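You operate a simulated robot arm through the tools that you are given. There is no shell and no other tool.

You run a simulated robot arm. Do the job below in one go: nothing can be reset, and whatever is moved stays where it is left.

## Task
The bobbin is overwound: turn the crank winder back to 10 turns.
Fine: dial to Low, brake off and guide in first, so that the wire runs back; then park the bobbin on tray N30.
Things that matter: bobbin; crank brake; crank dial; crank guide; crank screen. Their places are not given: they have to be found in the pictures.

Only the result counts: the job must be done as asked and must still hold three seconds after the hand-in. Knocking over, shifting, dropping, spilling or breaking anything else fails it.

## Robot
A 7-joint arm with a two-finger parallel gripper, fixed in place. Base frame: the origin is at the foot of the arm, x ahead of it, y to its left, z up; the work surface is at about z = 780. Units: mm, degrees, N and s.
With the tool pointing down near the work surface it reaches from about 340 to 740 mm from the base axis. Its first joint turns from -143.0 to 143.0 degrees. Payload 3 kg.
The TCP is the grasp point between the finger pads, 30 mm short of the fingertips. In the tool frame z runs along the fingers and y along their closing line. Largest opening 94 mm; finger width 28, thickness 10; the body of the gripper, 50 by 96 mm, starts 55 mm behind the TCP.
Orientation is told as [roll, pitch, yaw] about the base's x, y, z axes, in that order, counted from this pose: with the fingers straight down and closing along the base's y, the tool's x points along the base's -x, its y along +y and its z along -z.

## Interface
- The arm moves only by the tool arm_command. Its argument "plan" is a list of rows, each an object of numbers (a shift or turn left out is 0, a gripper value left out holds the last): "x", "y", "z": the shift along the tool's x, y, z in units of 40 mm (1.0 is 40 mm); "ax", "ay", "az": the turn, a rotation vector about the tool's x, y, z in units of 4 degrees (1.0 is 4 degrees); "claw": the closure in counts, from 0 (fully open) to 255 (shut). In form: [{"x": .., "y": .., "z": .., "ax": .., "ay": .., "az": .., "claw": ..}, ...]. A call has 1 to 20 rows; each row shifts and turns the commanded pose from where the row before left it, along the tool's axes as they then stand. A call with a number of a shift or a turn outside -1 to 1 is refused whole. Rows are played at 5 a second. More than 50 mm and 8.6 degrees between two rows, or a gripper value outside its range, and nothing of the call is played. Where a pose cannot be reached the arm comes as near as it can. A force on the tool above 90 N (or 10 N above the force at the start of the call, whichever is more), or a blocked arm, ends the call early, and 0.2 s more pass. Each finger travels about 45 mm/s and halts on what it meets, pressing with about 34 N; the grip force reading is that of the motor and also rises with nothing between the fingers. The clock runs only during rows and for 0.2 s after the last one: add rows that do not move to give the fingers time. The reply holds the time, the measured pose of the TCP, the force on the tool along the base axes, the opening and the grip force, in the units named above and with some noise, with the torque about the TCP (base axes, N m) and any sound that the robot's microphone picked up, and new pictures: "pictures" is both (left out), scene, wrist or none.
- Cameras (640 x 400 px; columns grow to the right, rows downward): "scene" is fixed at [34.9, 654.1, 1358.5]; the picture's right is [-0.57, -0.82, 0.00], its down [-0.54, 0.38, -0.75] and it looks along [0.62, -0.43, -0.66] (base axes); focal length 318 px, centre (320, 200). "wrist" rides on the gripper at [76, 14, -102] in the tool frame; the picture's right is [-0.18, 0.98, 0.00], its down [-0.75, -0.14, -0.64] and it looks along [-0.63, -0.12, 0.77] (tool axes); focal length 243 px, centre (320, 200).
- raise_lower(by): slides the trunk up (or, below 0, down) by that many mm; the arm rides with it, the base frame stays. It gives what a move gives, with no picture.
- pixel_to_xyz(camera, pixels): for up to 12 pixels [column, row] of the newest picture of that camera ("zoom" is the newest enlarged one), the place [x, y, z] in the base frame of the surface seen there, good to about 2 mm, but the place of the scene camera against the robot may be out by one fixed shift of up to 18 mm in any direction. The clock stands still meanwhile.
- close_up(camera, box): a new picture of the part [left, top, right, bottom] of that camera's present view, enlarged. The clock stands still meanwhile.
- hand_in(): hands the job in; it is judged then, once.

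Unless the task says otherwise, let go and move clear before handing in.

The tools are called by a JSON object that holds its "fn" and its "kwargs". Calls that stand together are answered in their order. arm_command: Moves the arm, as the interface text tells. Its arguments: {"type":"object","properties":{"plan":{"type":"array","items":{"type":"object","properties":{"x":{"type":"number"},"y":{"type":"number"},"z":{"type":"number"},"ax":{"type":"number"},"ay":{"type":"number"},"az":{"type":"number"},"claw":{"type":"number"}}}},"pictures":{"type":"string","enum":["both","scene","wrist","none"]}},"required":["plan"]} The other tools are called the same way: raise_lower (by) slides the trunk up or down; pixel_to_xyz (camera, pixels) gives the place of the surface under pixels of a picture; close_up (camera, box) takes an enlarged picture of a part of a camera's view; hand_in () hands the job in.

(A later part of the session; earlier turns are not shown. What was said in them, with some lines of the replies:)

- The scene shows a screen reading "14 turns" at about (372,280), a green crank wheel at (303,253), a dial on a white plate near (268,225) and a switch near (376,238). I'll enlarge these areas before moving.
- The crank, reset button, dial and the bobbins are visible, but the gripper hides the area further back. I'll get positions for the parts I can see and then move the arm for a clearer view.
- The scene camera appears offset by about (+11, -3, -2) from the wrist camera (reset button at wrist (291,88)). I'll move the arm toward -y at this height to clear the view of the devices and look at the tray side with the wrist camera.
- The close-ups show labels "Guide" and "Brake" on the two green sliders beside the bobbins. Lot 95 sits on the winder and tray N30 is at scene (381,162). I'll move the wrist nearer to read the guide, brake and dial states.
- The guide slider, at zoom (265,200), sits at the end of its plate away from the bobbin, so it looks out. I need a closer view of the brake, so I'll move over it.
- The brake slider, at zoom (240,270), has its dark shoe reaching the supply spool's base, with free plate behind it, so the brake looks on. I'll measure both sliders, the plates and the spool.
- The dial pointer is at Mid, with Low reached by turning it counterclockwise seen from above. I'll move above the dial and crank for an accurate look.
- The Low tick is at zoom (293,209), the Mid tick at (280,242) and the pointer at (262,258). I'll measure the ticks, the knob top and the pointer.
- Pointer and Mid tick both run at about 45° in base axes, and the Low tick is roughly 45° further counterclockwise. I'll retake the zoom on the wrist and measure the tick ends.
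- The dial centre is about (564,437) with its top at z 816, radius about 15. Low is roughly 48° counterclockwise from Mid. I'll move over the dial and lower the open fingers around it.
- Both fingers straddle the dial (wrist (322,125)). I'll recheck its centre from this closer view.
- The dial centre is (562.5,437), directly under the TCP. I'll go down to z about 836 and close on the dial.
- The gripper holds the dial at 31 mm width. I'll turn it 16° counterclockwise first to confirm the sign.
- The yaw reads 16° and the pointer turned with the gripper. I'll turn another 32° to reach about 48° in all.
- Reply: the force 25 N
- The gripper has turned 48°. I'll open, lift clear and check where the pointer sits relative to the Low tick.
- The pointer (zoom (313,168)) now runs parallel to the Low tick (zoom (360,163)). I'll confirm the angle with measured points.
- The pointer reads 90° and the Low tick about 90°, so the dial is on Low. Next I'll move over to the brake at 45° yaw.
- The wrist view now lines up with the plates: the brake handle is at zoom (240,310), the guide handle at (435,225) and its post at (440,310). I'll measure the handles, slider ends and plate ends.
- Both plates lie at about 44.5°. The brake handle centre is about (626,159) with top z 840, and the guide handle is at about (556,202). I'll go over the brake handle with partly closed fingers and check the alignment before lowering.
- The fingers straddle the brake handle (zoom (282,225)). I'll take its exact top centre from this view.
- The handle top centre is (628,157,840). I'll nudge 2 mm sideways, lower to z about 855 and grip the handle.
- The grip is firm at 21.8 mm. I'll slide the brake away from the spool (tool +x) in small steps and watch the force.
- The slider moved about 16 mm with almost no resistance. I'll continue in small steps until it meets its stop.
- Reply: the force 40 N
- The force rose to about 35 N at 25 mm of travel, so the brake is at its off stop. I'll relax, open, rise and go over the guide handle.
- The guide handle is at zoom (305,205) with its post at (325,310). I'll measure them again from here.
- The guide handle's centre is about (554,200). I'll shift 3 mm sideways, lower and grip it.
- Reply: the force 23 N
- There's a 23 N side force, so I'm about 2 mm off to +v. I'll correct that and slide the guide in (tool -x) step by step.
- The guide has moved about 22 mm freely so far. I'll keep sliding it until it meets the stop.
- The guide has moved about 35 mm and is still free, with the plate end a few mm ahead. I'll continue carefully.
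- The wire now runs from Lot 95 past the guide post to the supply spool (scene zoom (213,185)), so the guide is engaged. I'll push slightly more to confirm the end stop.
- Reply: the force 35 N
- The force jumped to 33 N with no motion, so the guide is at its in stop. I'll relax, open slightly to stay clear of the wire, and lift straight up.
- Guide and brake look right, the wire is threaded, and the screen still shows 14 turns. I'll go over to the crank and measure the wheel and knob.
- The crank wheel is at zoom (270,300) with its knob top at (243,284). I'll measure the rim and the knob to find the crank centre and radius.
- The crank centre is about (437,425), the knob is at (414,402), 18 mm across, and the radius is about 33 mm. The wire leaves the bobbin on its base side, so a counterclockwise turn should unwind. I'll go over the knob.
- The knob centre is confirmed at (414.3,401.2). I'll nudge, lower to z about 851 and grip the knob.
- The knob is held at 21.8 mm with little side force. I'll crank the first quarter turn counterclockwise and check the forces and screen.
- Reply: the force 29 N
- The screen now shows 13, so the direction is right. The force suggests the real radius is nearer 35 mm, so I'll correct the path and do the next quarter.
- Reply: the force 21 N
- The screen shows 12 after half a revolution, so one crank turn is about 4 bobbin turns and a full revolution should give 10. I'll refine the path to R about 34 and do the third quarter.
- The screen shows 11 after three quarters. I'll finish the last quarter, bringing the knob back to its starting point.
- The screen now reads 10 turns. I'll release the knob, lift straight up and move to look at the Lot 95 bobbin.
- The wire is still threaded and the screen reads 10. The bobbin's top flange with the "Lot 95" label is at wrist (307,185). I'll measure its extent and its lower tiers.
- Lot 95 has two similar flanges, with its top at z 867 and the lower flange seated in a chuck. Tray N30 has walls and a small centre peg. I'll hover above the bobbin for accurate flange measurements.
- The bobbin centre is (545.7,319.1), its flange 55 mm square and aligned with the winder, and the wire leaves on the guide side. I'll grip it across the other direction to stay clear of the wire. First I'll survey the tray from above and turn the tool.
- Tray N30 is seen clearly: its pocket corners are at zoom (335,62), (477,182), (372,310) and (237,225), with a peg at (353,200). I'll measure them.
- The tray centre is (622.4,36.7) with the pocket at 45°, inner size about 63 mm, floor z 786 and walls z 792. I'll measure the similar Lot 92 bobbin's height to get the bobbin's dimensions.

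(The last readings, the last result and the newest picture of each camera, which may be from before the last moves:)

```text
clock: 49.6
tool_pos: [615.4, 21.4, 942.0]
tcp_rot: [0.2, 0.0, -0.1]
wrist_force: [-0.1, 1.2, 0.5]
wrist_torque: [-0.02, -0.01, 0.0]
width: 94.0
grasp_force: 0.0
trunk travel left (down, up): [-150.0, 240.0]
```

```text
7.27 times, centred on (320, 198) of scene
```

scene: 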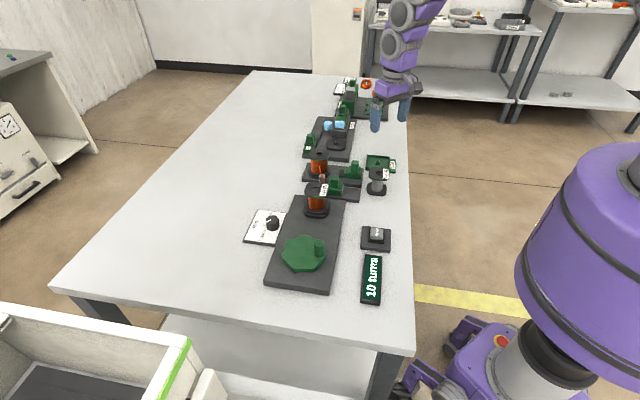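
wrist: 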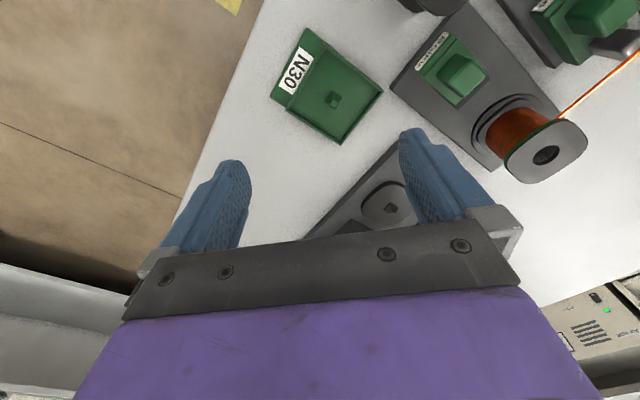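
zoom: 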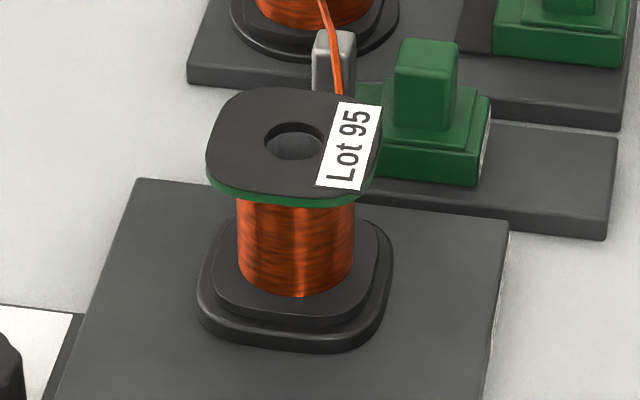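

The bobbin is about 59 mm tall, with its bottom near z 808. I'll turn the tool to -45° so the fingers close across the wire-free sides, and return over Lot 95.

{"fn": "arm_command", "kwargs": {"plan": [{"az": 0.9375}, {"az": 0.9375}, {"az": 0.9375}, {"az": 0.9375}, {"az": 0.9375}, {"az": 0.9375}, {"az": 0.9375}, {"az": 0.9375}, {"az": 0.9375}, {"az": 0.9375}, {"az": 0.9375}, {"az": 0.9375}, {"x": 0.808, "y": 0.499}, {"x": 0.808, "y": 0.499}, {"x": 0.808, "y": 0.499}, {"x": 0.808, "y": 0.499}, {"x": 0.808, "y": 0.499}, {"x": 0.808, "y": 0.499}, {"x": 0.808, "y": 0.499}, {"x": 0.808, "y": 0.499}], "pictures": "none"}}

{"fn": "arm_command", "kwargs": {"plan": [{}]}}

{"fn": "close_up", "kwargs": {"camera": "wrist", "box": [230, 60, 410, 200]}}

```text
clock: 53.8
tool_pos: [546.3, 319.5, 943.8]
tcp_rot: [0.0, -0.1, -45.0]
wrist_force: [-1.3, 0.0, 0.1]
wrist_torque: [0.03, -0.04, -0.02]
width: 94.0
grasp_force: 0.1
trunk travel left (down, up): [-150.0, 240.0]
```

```text
clock: 54.2
tool_pos: [545.8, 318.1, 945.1]
tcp_rot: [0.0, 0.2, -45.0]
wrist_force: [0.5, 0.0, -0.2]
wrist_torque: [0.04, 0.0, -0.01]
width: 93.9
grasp_force: 0.0
trunk travel left (down, up): [-150.0, 240.0]
```

scene: 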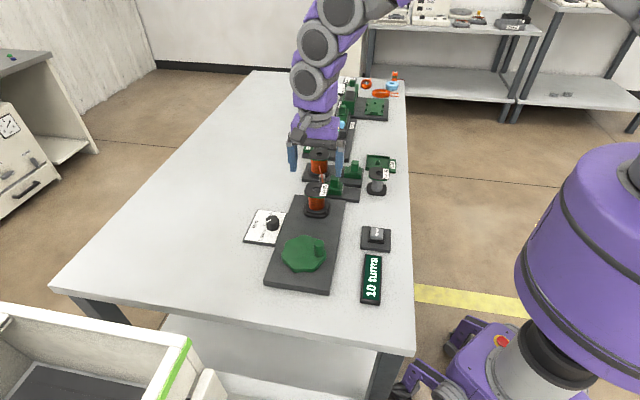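
wrist: 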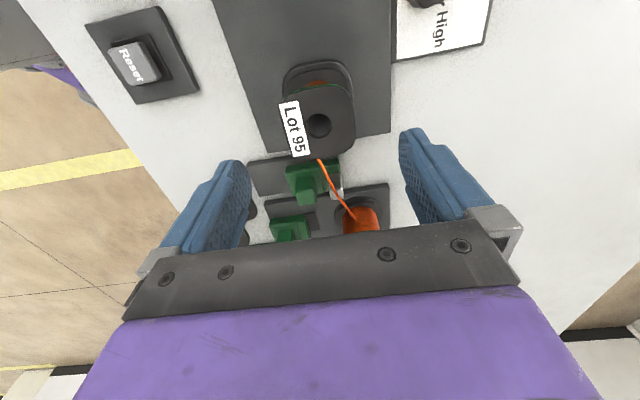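

```text
2.86 times, centred on (320, 130) of wrist
```

zoom: 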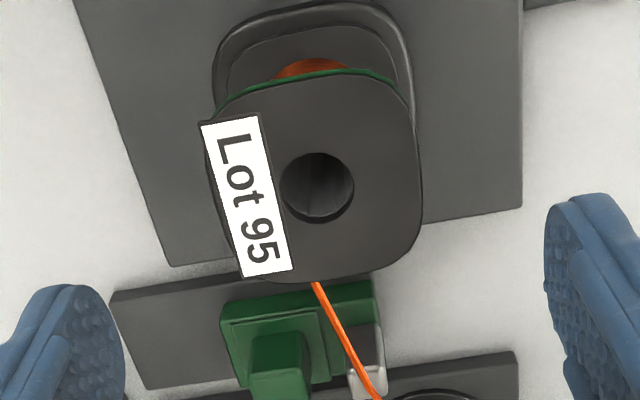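

The wire exits at the bottom of the flange in this view and both finger paths (left and right) are clear. I'll verify the centre once more.

{"fn": "pixel_to_xyz", "kwargs": {"camera": "zoom", "pixels": [[317, 226], [356, 190], [208, 180], [420, 180], [421, 220], [320, 275], [300, 80], [225, 225], [315, 285]]}}

```text
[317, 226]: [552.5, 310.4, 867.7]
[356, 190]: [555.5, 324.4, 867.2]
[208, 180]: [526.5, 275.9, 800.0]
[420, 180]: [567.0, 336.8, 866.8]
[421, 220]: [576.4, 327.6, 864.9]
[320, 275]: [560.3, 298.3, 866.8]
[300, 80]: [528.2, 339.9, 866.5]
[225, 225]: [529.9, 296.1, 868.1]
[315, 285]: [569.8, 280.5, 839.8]
```

The bobbin centre is confirmed under the TCP. I'll lower to z about 856 and close on the top flange.

{"fn": "arm_command", "kwargs": {"plan": [{"z": 0.73}, {"z": 0.73}, {"z": 0.73}, {"claw": 255}, {}, {}, {}]}}

{"fn": "close_up", "kwargs": {"camera": "scene", "box": [275, 150, 365, 230]}}

```text
clock: 55.8
tool_pos: [546.7, 319.7, 855.5]
tcp_rot: [0.0, 0.0, -45.0]
wrist_force: [-0.3, -0.1, 0.2]
wrist_torque: [-0.05, 0.02, -0.01]
width: 59.2
grasp_force: 34.6
trunk travel left (down, up): [-150.0, 240.0]
```

scene: 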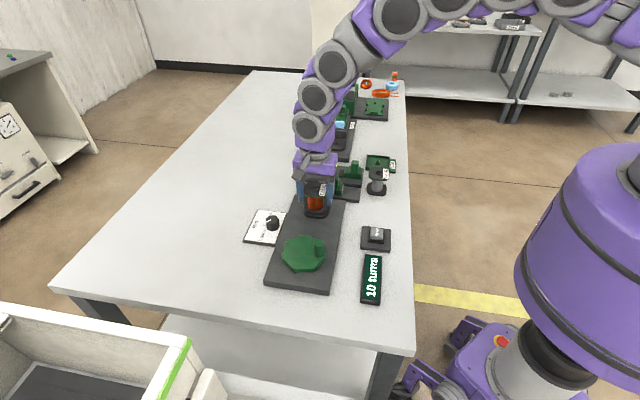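
wrist: 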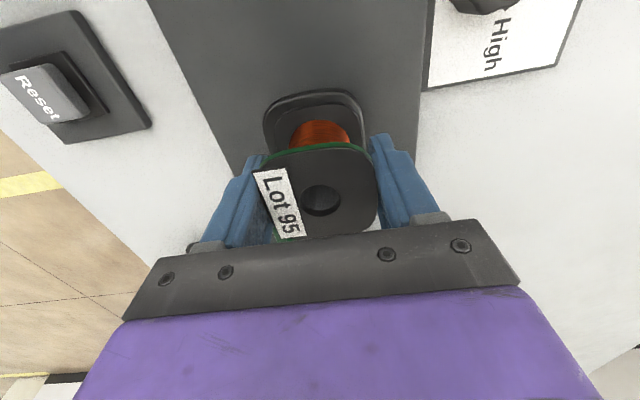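

```text
5.00 times, centred on (320, 190) of scene
```

zoom: 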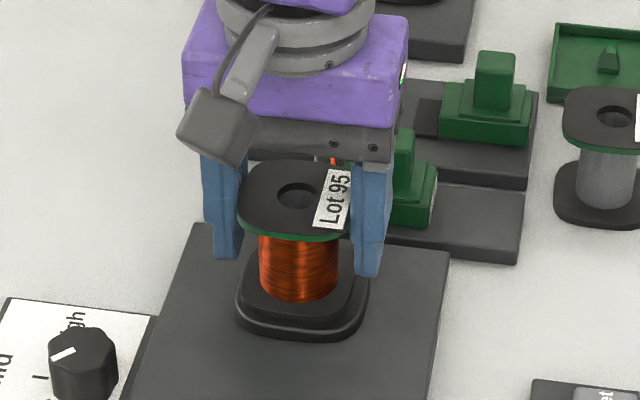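

The fingers are on the flange at 59 mm. I'll let the grip settle, then lift a little and check that the bobbin comes up straight.

{"fn": "arm_command", "kwargs": {"plan": [{}, {}], "pictures": "none"}}

{"fn": "arm_command", "kwargs": {"plan": [{"z": -0.15}, {"z": -0.15}, {"z": -0.2}, {}]}}

{"fn": "close_up", "kwargs": {"camera": "scene", "box": [275, 150, 365, 230]}}

```text
clock: 56.4
tool_pos: [546.5, 318.0, 855.1]
tcp_rot: [0.1, 0.0, -44.9]
wrist_force: [-0.2, 0.2, -0.5]
wrist_torque: [-0.02, -0.03, -0.02]
width: 59.1
grasp_force: 34.4
trunk travel left (down, up): [-150.0, 240.0]
```

```text
clock: 57.4
tool_pos: [547.9, 318.7, 875.6]
tcp_rot: [0.2, 0.1, -45.0]
wrist_force: [1.9, 1.6, 4.8]
wrist_torque: [0.23, -0.24, -0.02]
width: 55.1
grasp_force: 33.8
trunk travel left (down, up): [-150.0, 240.0]
```

scene: 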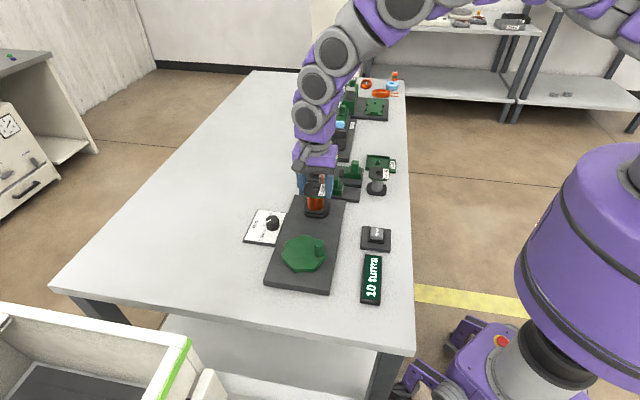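
wrist: 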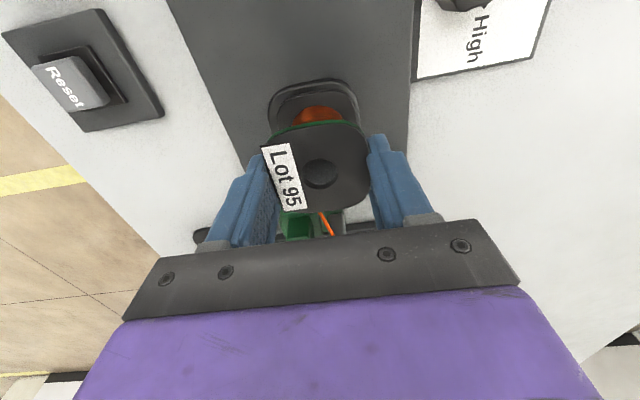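

```text
5.00 times, centred on (320, 190) of scene
```

zoom: 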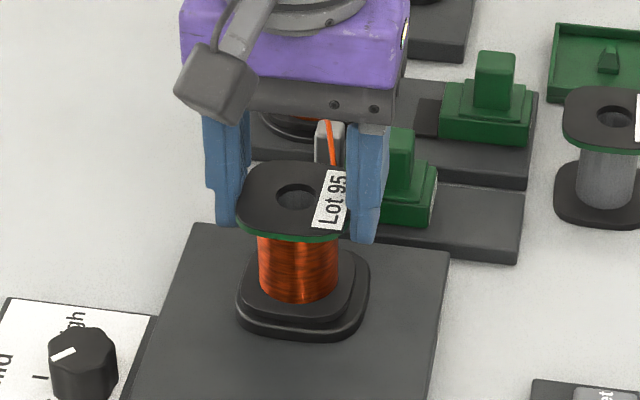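

The fingers slid up the flange and the bobbin stayed in its chuck. The flange now sits 12 mm below the TCP at 55.1 mm width, on the flat of the pads. I'll try a small lift from here and watch the force.

{"fn": "arm_command", "kwargs": {"plan": [{"z": -0.1}, {}, {}], "pictures": "none"}}

{"fn": "close_up", "kwargs": {"camera": "scene", "box": [275, 150, 365, 230]}}

{"fn": "close_up", "kwargs": {"camera": "wrist", "box": [220, 60, 440, 250]}}

```text
clock: 58.2
tool_pos: [546.3, 319.6, 879.2]
tcp_rot: [0.0, 0.0, -45.0]
wrist_force: [0.4, -0.3, -1.0]
wrist_torque: [-0.02, 0.02, 0.0]
width: 55.3
grasp_force: 34.4
trunk travel left (down, up): [-150.0, 240.0]
```

```text
5.00 times, centred on (320, 190) of scene
```

zoom: 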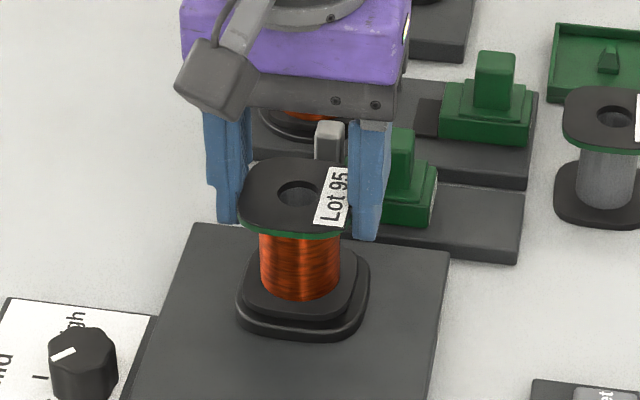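

```text
2.11 times, centred on (330, 155) of wrist
```

zoom: 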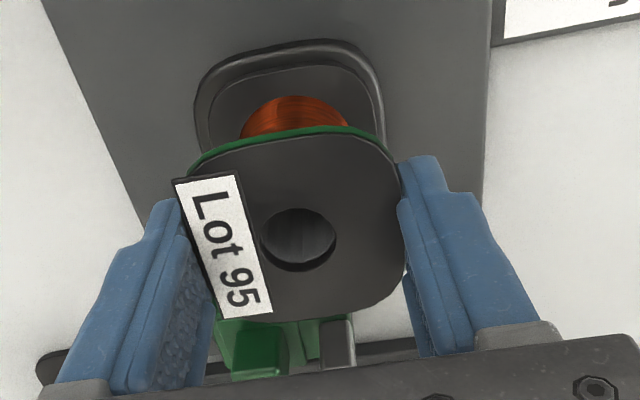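

The wire is no longer shown and the bobbin's top appears to have moved a few mm with the fingers. I'll check its height.

{"fn": "pixel_to_xyz", "kwargs": {"camera": "zoom", "pixels": [[350, 180], [350, 270], [240, 170], [290, 300], [385, 210], [390, 270], [290, 70], [290, 50]]}}

```text
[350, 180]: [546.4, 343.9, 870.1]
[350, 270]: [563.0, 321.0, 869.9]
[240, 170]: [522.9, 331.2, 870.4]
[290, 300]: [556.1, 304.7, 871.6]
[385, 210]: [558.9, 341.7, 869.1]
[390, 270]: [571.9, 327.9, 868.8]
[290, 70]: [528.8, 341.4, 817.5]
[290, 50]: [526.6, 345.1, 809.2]
```

The top is now at z 870, so the bobbin is off its seat and held. I'll lift gently and check it stays level.

{"fn": "arm_command", "kwargs": {"plan": [{"z": -0.15}, {"z": -0.2}, {"z": -0.3}, {"z": -0.3}, {"z": -0.3}, {"z": -0.3}, {"z": -0.2}, {}]}}

{"fn": "close_up", "kwargs": {"camera": "scene", "box": [265, 110, 365, 230]}}

{"fn": "close_up", "kwargs": {"camera": "wrist", "box": [220, 60, 440, 250]}}

{"fn": "pixel_to_xyz", "kwargs": {"camera": "zoom", "pixels": [[350, 180], [350, 270], [240, 170], [290, 300], [385, 210], [390, 270], [290, 70], [290, 50]]}}

```text
clock: 60.0
tool_pos: [547.1, 319.2, 947.8]
tcp_rot: [0.0, 0.0, -45.0]
wrist_force: [0.0, 0.6, -1.5]
wrist_torque: [-0.02, -0.02, -0.02]
width: 54.9
grasp_force: 34.3
trunk travel left (down, up): [-150.0, 240.0]
```

scene: 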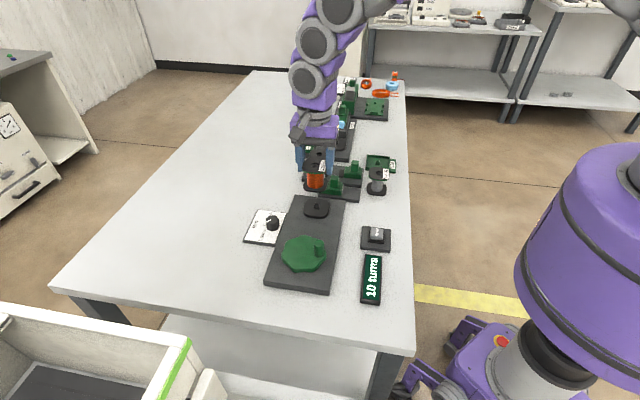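
wrist: 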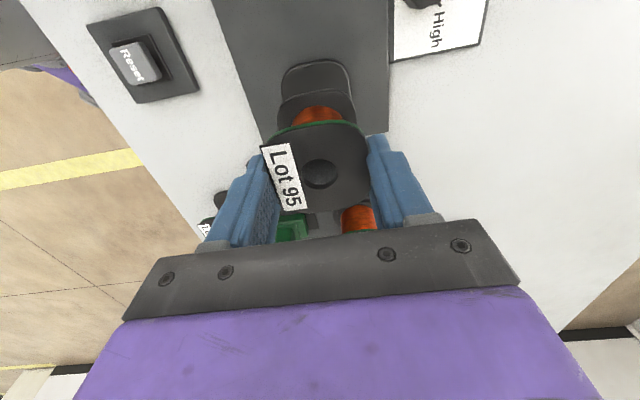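

```text
3.33 times, centred on (315, 170) of scene
```

zoom: 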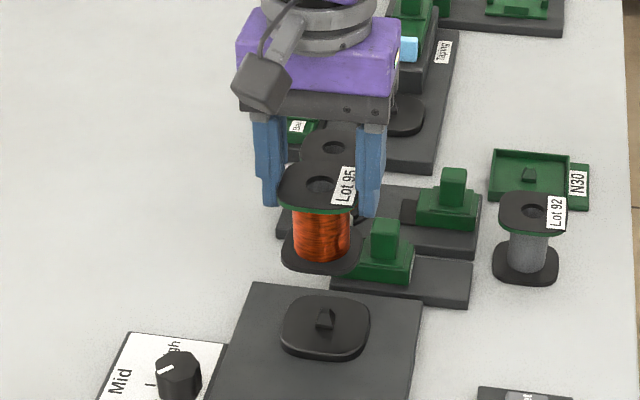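

```text
2.11 times, centred on (330, 155) of wrist
```

zoom: 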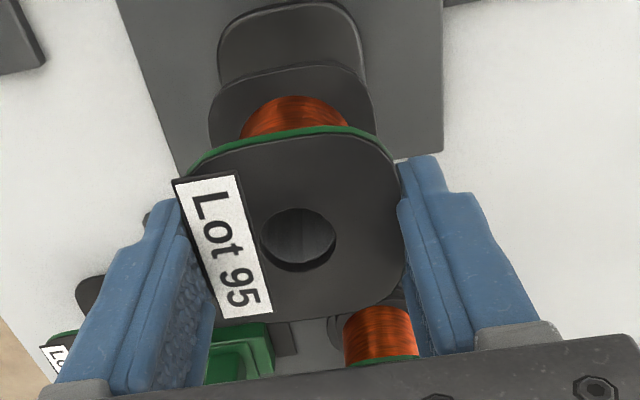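

```text
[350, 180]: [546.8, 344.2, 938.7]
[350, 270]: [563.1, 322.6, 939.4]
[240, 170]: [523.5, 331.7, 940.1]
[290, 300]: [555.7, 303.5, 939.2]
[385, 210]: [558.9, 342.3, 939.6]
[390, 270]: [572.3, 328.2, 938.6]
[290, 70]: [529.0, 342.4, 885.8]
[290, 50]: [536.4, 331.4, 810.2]
```

The bobbin is held level, top at z 939, and the screen still reads 10 turns. I'll carry it across to above tray N30.

{"fn": "arm_command", "kwargs": {"plan": [{"x": -0.3, "y": -0.17, "z": -0.1}, {"x": -0.6, "y": -0.344, "z": -0.1}, {"x": -0.681, "y": -0.39}, {"x": -0.681, "y": -0.39}, {"x": -0.681, "y": -0.39}, {"x": -0.681, "y": -0.39}, {"x": -0.681, "y": -0.39}, {"x": -0.681, "y": -0.39}, {"x": -0.681, "y": -0.39}, {"x": -0.5, "y": -0.29}, {"x": -0.186, "y": -0.104}, {}, {}]}}

{"fn": "close_up", "kwargs": {"camera": "wrist", "box": [220, 40, 440, 250]}}

{"fn": "close_up", "kwargs": {"camera": "scene", "box": [330, 100, 430, 200]}}

```text
clock: 62.8
tool_pos: [624.4, 35.3, 956.6]
tcp_rot: [0.0, 0.1, -45.0]
wrist_force: [0.0, 0.6, -1.0]
wrist_torque: [0.01, 0.01, 0.0]
width: 55.3
grasp_force: 33.8
trunk travel left (down, up): [-150.0, 240.0]
```

scene: 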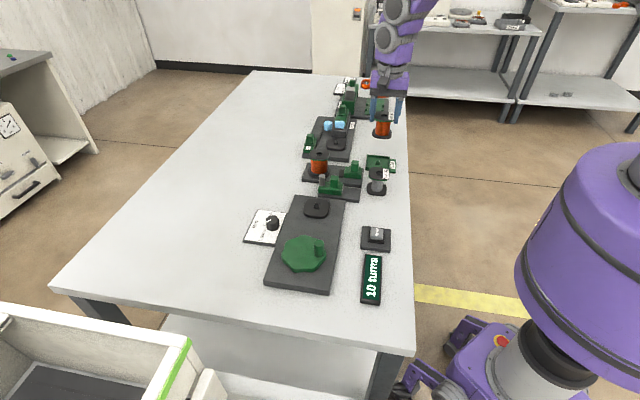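
wrist: 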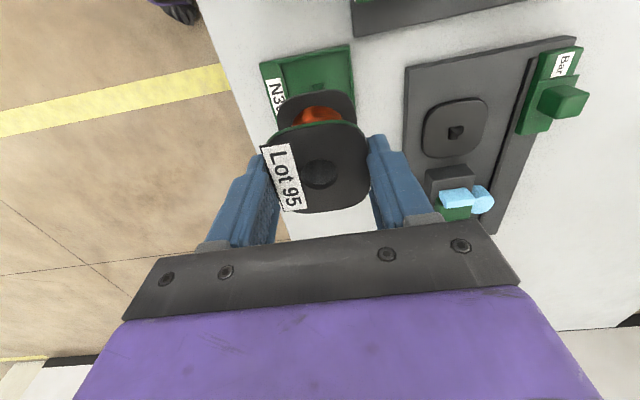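

```text
1.90 times, centred on (330, 145) of wrist
```

zoom: 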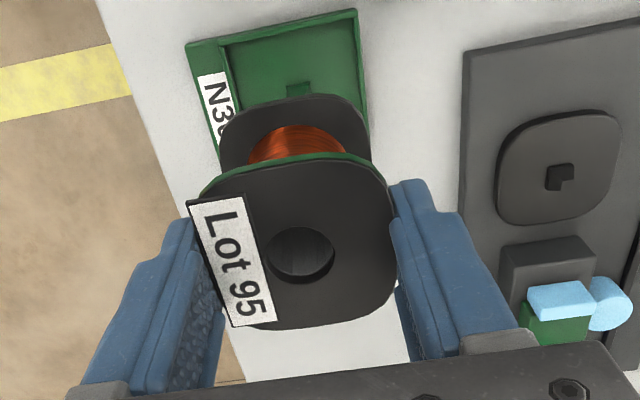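

```text
4.00 times, centred on (380, 150) of scene
```

zoom: 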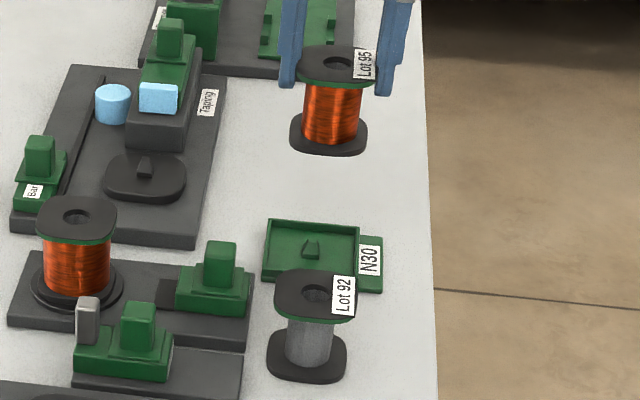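

The bobbin is above the tray area. I'll compare bobbin edges and visible tray corners from the wrist camera for fine alignment.

{"fn": "close_up", "kwargs": {"camera": "wrist", "box": [240, 40, 400, 220]}}

{"fn": "pixel_to_xyz", "kwargs": {"camera": "wrist", "pixels": [[349, 45], [354, 92], [285, 62], [342, 60], [366, 150], [369, 180], [320, 135], [320, 208], [290, 208], [350, 205], [321, 188], [337, 172]]}}

```text
2.22 times, centred on (320, 130) of wrist
```

zoom: 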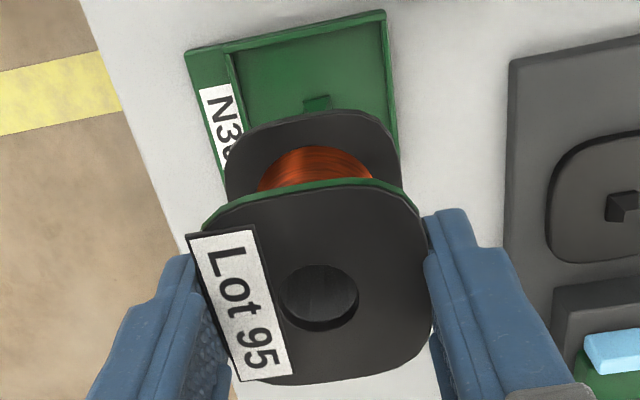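

```text
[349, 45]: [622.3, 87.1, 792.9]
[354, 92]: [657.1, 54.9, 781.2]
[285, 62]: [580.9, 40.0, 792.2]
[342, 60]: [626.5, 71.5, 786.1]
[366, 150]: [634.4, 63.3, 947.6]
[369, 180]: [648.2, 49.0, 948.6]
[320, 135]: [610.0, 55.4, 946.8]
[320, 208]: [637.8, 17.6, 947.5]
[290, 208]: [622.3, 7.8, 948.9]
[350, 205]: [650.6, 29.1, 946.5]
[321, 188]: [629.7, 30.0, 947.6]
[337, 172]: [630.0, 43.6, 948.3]
```

Bobbin centre (u 466, v about -414) matches the tray centre within 1–2 mm. I'll lower to just above the peg and check again.

{"fn": "arm_command", "kwargs": {"plan": [{"z": 0.4}, {"z": 0.5}, {"z": 0.5}, {"z": 0.4}, {"z": 0.25}, {}]}}

{"fn": "close_up", "kwargs": {"camera": "scene", "box": [340, 110, 430, 200]}}

{"fn": "close_up", "kwargs": {"camera": "wrist", "box": [230, 50, 410, 220]}}

```text
clock: 64.2
tool_pos: [621.4, 35.1, 874.6]
tcp_rot: [-0.1, 0.1, -44.9]
wrist_force: [-0.6, -0.5, -1.0]
wrist_torque: [0.01, 0.01, 0.0]
width: 55.2
grasp_force: 34.2
trunk travel left (down, up): [-150.0, 240.0]
```

scene: 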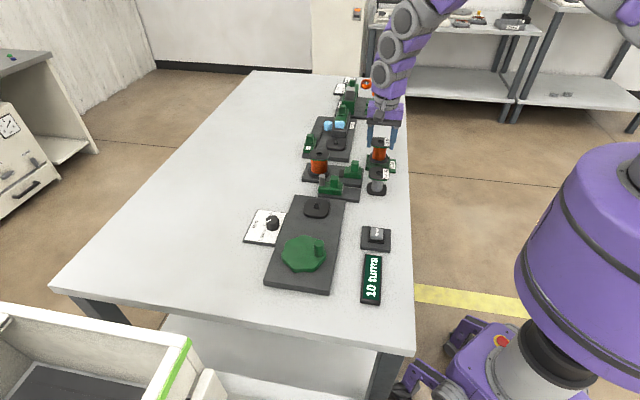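
wrist: 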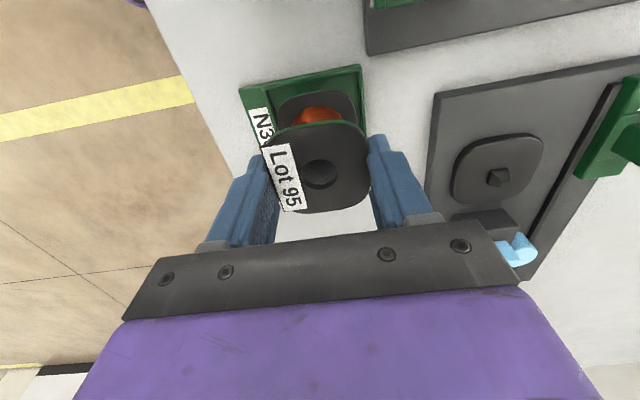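

```text
4.44 times, centred on (385, 155) of scene
```

zoom: 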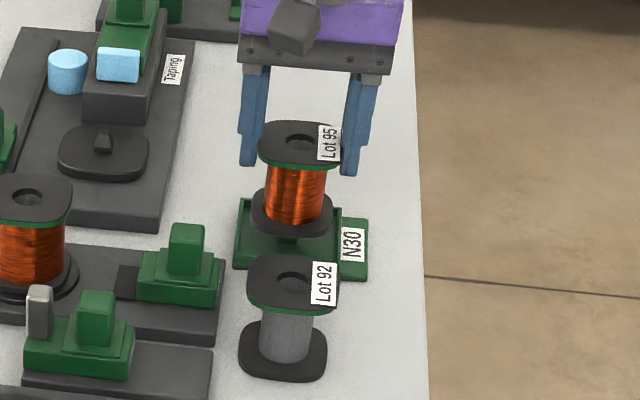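

```text
2.35 times, centred on (320, 135) of wrist
```

zoom: 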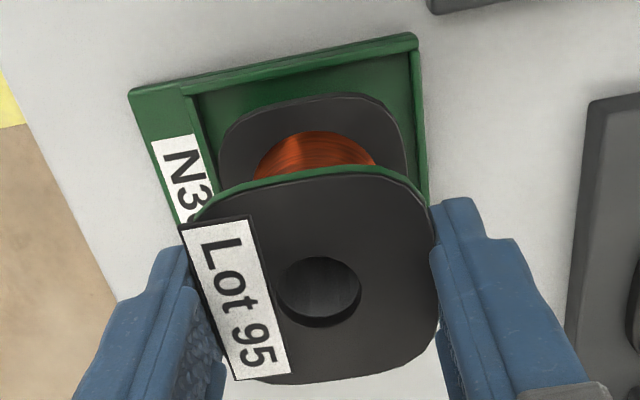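

The bobbin is about 20 mm above the tray floor and looks centred. I'll measure the lower flange against the tray walls to confirm.

{"fn": "pixel_to_xyz", "kwargs": {"camera": "zoom", "pixels": [[404, 145], [400, 120], [225, 140], [310, 97], [415, 40], [424, 150], [300, 70], [205, 130], [435, 230], [345, 290], [360, 290], [318, 328]]}}

```text
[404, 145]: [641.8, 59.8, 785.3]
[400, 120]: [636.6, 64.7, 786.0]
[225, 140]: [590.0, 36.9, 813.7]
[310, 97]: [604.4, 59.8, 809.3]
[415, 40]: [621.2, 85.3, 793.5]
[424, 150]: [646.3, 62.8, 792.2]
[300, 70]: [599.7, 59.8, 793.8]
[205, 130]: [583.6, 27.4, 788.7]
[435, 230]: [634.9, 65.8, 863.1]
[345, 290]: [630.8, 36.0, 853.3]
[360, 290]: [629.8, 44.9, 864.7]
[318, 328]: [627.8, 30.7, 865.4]
```

The bobbin is about 1.5 mm off toward +u and +v. I'll correct that and lower in small steps, watching the force.

{"fn": "arm_command", "kwargs": {"plan": [{"x": -0.035, "y": -0.03}, {"z": 0.2}, {"z": 0.15}, {}], "pictures": "none"}}

{"fn": "arm_command", "kwargs": {"plan": [{"z": 0.06}, {"z": 0.04}, {}]}}

{"fn": "close_up", "kwargs": {"camera": "wrist", "box": [230, 50, 410, 220]}}

{"fn": "close_up", "kwargs": {"camera": "scene", "box": [340, 110, 430, 200]}}

```text
clock: 65.2
tool_pos: [622.3, 33.3, 860.5]
tcp_rot: [0.0, 0.1, -45.0]
wrist_force: [0.2, -0.5, -0.6]
wrist_torque: [-0.01, 0.0, 0.01]
width: 55.1
grasp_force: 34.5
trunk travel left (down, up): [-150.0, 240.0]
```

```text
clock: 66.0
tool_pos: [623.1, 33.3, 857.4]
tcp_rot: [0.0, 0.1, -45.0]
wrist_force: [-1.0, 0.7, -1.3]
wrist_torque: [-0.02, -0.01, -0.01]
width: 55.2
grasp_force: 34.2
trunk travel left (down, up): [-150.0, 240.0]
```

scene: 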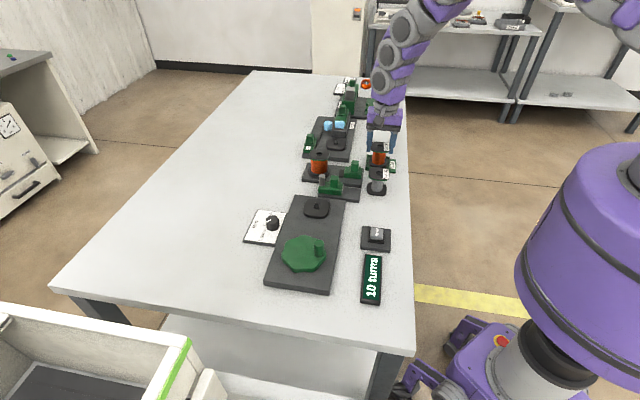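
wrist: 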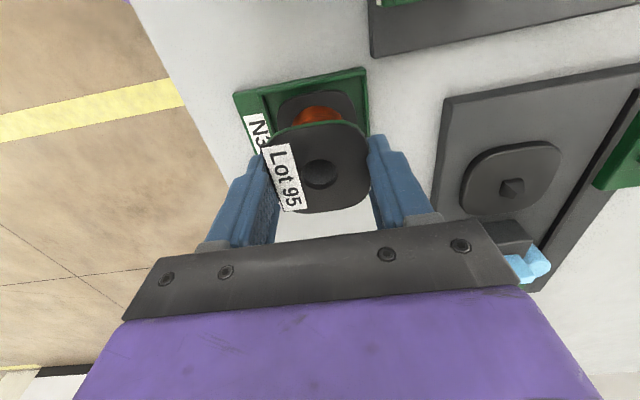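

```text
2.35 times, centred on (320, 135) of wrist
```

zoom: 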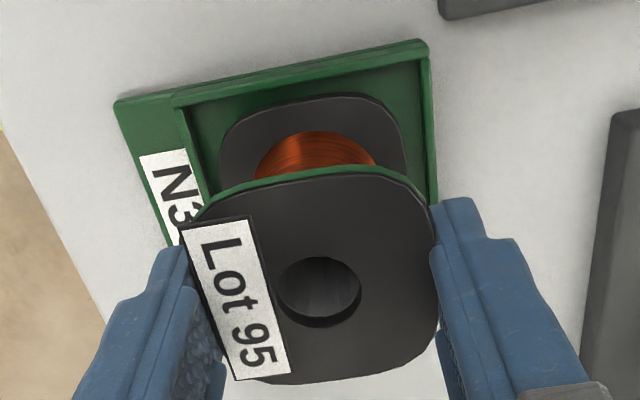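

```text
4.44 times, centred on (385, 155) of scene
```

zoom: 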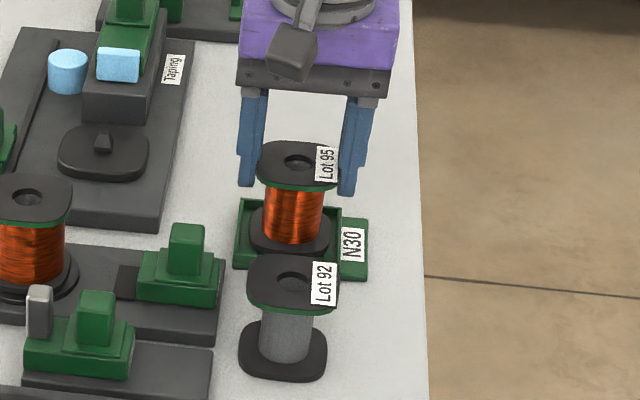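

The bobbin is inside the tray walls a few mm above the floor. I'll check the clearances around its lower flange.

{"fn": "close_up", "kwargs": {"camera": "wrist", "box": [230, 50, 410, 220]}}

{"fn": "pixel_to_xyz", "kwargs": {"camera": "zoom", "pixels": [[403, 150], [412, 150], [428, 150], [310, 99], [308, 90], [302, 75], [222, 150], [208, 150], [360, 290], [318, 328], [425, 42], [180, 105]]}}

```text
2.35 times, centred on (320, 135) of wrist
```

zoom: 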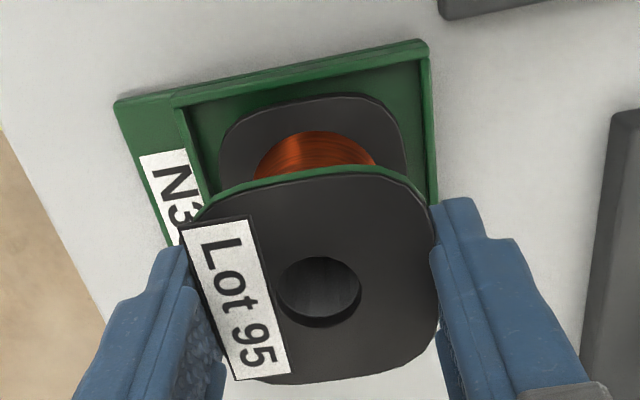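

```text
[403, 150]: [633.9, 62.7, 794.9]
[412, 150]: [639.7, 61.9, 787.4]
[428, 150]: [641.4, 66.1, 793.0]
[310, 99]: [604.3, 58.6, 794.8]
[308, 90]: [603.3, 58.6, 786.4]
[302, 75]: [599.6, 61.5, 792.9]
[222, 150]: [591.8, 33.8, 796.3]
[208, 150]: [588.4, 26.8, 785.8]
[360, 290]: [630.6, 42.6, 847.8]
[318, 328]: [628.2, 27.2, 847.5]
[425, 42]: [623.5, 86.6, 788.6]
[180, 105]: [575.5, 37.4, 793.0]
```

The clearances are 3–4 mm all around and the bobbin bottom is about 2 mm above the floor. I'll lower to touch and check the force.

{"fn": "arm_command", "kwargs": {"plan": [{"z": 0.04}, {"z": 0.03}, {}], "pictures": "none"}}

```text
clock: 66.8
tool_pos: [622.7, 32.7, 854.0]
tcp_rot: [0.0, 0.1, -45.0]
wrist_force: [-0.1, -0.5, -1.1]
wrist_torque: [-0.02, -0.01, 0.0]
width: 55.2
grasp_force: 34.2
trunk travel left (down, up): [-150.0, 240.0]
```

No contact yet (z force about -1 N). I'll keep lowering in 1 mm steps.

{"fn": "arm_command", "kwargs": {"plan": [{"z": 0.03}, {}], "pictures": "none"}}

{"fn": "arm_command", "kwargs": {"plan": [{"z": 0.025}, {}], "pictures": "wrist"}}

```text
clock: 67.4
tool_pos: [621.4, 33.7, 852.8]
tcp_rot: [0.1, 0.0, -45.0]
wrist_force: [-1.6, 0.1, 1.3]
wrist_torque: [0.06, -0.02, 0.01]
width: 55.2
grasp_force: 34.2
trunk travel left (down, up): [-150.0, 240.0]
```

```text
clock: 68.0
tool_pos: [621.7, 34.2, 852.9]
tcp_rot: [0.1, 0.0, -45.0]
wrist_force: [-0.7, 0.7, 13.8]
wrist_torque: [0.33, -0.26, -0.01]
width: 55.1
grasp_force: 33.7
trunk travel left (down, up): [-150.0, 240.0]
```

wrist: 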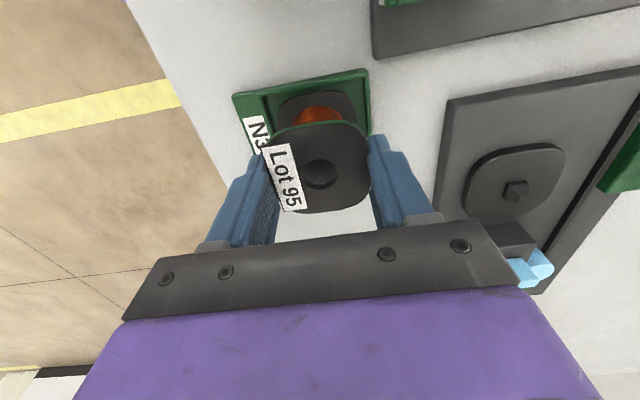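

The z force rose to 13.8 N, so the bobbin rests on the tray floor. I'll ease off, open and lift straight up.

{"fn": "arm_command", "kwargs": {"plan": [{"z": -0.025}, {"claw": 60}, {}, {}, {"z": -0.4}, {"z": -0.7}, {"z": -0.8}, {"z": -0.8}, {}]}}

{"fn": "close_up", "kwargs": {"camera": "scene", "box": [340, 120, 430, 200]}}

{"fn": "close_up", "kwargs": {"camera": "wrist", "box": [230, 30, 410, 180]}}

```text
clock: 70.0
tool_pos: [622.0, 33.2, 960.0]
tcp_rot: [0.0, 0.0, -45.1]
wrist_force: [-0.2, -0.6, 0.3]
wrist_torque: [-0.01, 0.01, 0.0]
width: 72.1
grasp_force: 0.1
trunk travel left (down, up): [-150.0, 240.0]
```

scene: 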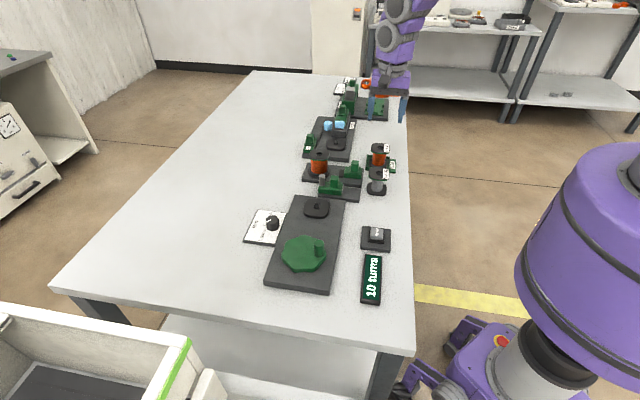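
wrist: 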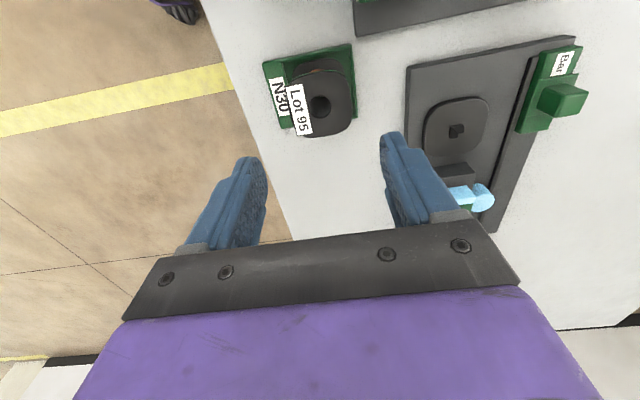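

```text
5.00 times, centred on (385, 160) of scene
```

zoom: 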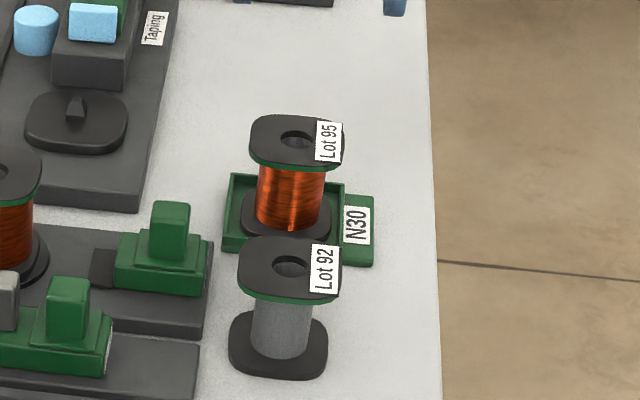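

```text
2.67 times, centred on (320, 105) of wrist
```

zoom: 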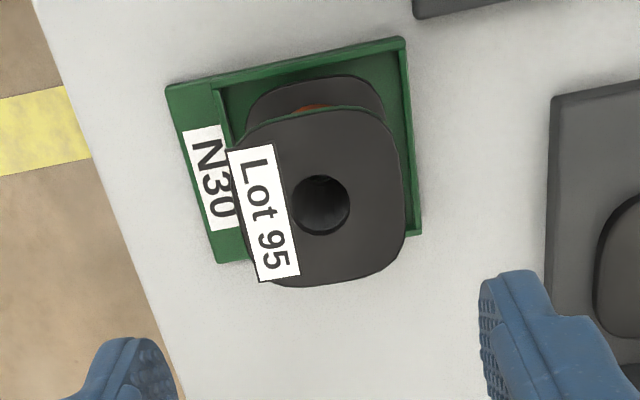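

The bobbin stands in tray N30. I'll check that it's level and fully seated, and look over the other parts.

{"fn": "pixel_to_xyz", "kwargs": {"camera": "zoom", "pixels": [[330, 130], [375, 130], [390, 240], [330, 270], [285, 130], [350, 205], [375, 95], [400, 180]]}}

{"fn": "close_up", "kwargs": {"camera": "scene", "box": [235, 190, 415, 310]}}

{"fn": "close_up", "kwargs": {"camera": "scene", "box": [290, 130, 410, 220]}}

```text
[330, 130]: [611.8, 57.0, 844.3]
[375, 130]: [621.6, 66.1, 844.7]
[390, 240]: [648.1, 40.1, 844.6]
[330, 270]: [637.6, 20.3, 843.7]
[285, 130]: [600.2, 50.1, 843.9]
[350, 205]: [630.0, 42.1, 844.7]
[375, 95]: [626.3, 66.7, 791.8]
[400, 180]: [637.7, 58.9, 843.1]
```

```text
3.33 times, centred on (325, 250) of scene
```

zoom: 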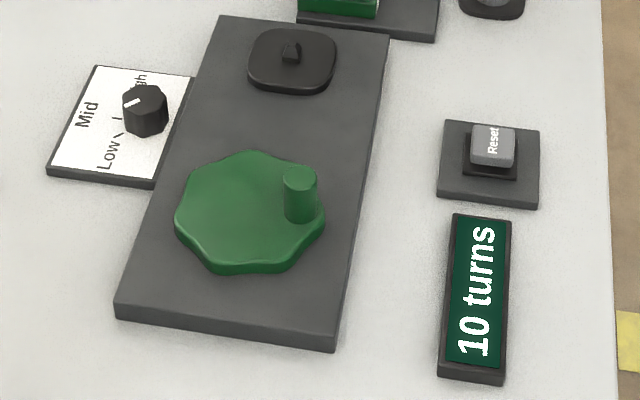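

```text
4.44 times, centred on (350, 175) of scene
```

zoom: 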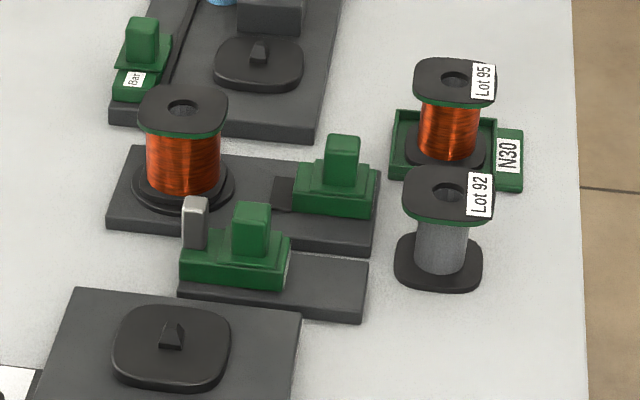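

The bobbin is level in tray N30 with its top at z 844, and the screen reads 10 turns. The dial is at Low, the brake is off, the guide is in, and nothing else has moved. The gripper is open and clear, so I'm handing in.

{"fn": "hand_in", "kwargs": {}}

```text
The job is handed in.
```

The winder is back at 10 turns and the Lot 95 bobbin is parked on tray N30. The job is handed in; the tool didn't report whether it passed.

- **Dial:** I turned it from Mid to Low, and the pointer lined up with the Low tick.
- **Brake and guide:** I slid the brake to its off stop and the guide to its in stop. The wire then appeared, running past the guide to the supply spool.
- **Crank:** One full counterclockwise turn took the screen from 14 to 10, one count per quarter turn. It still read 10 after I took the bobbin off.
- **Bobbin:** On the first try the gripper slipped up the top flange and the bobbin stayed in place. I gripped again and it lifted level. It now sits level inside the tray walls.

Before handing in, the Lot 92 bobbin and the other parts looked undisturbed. The gripper was open and clear.
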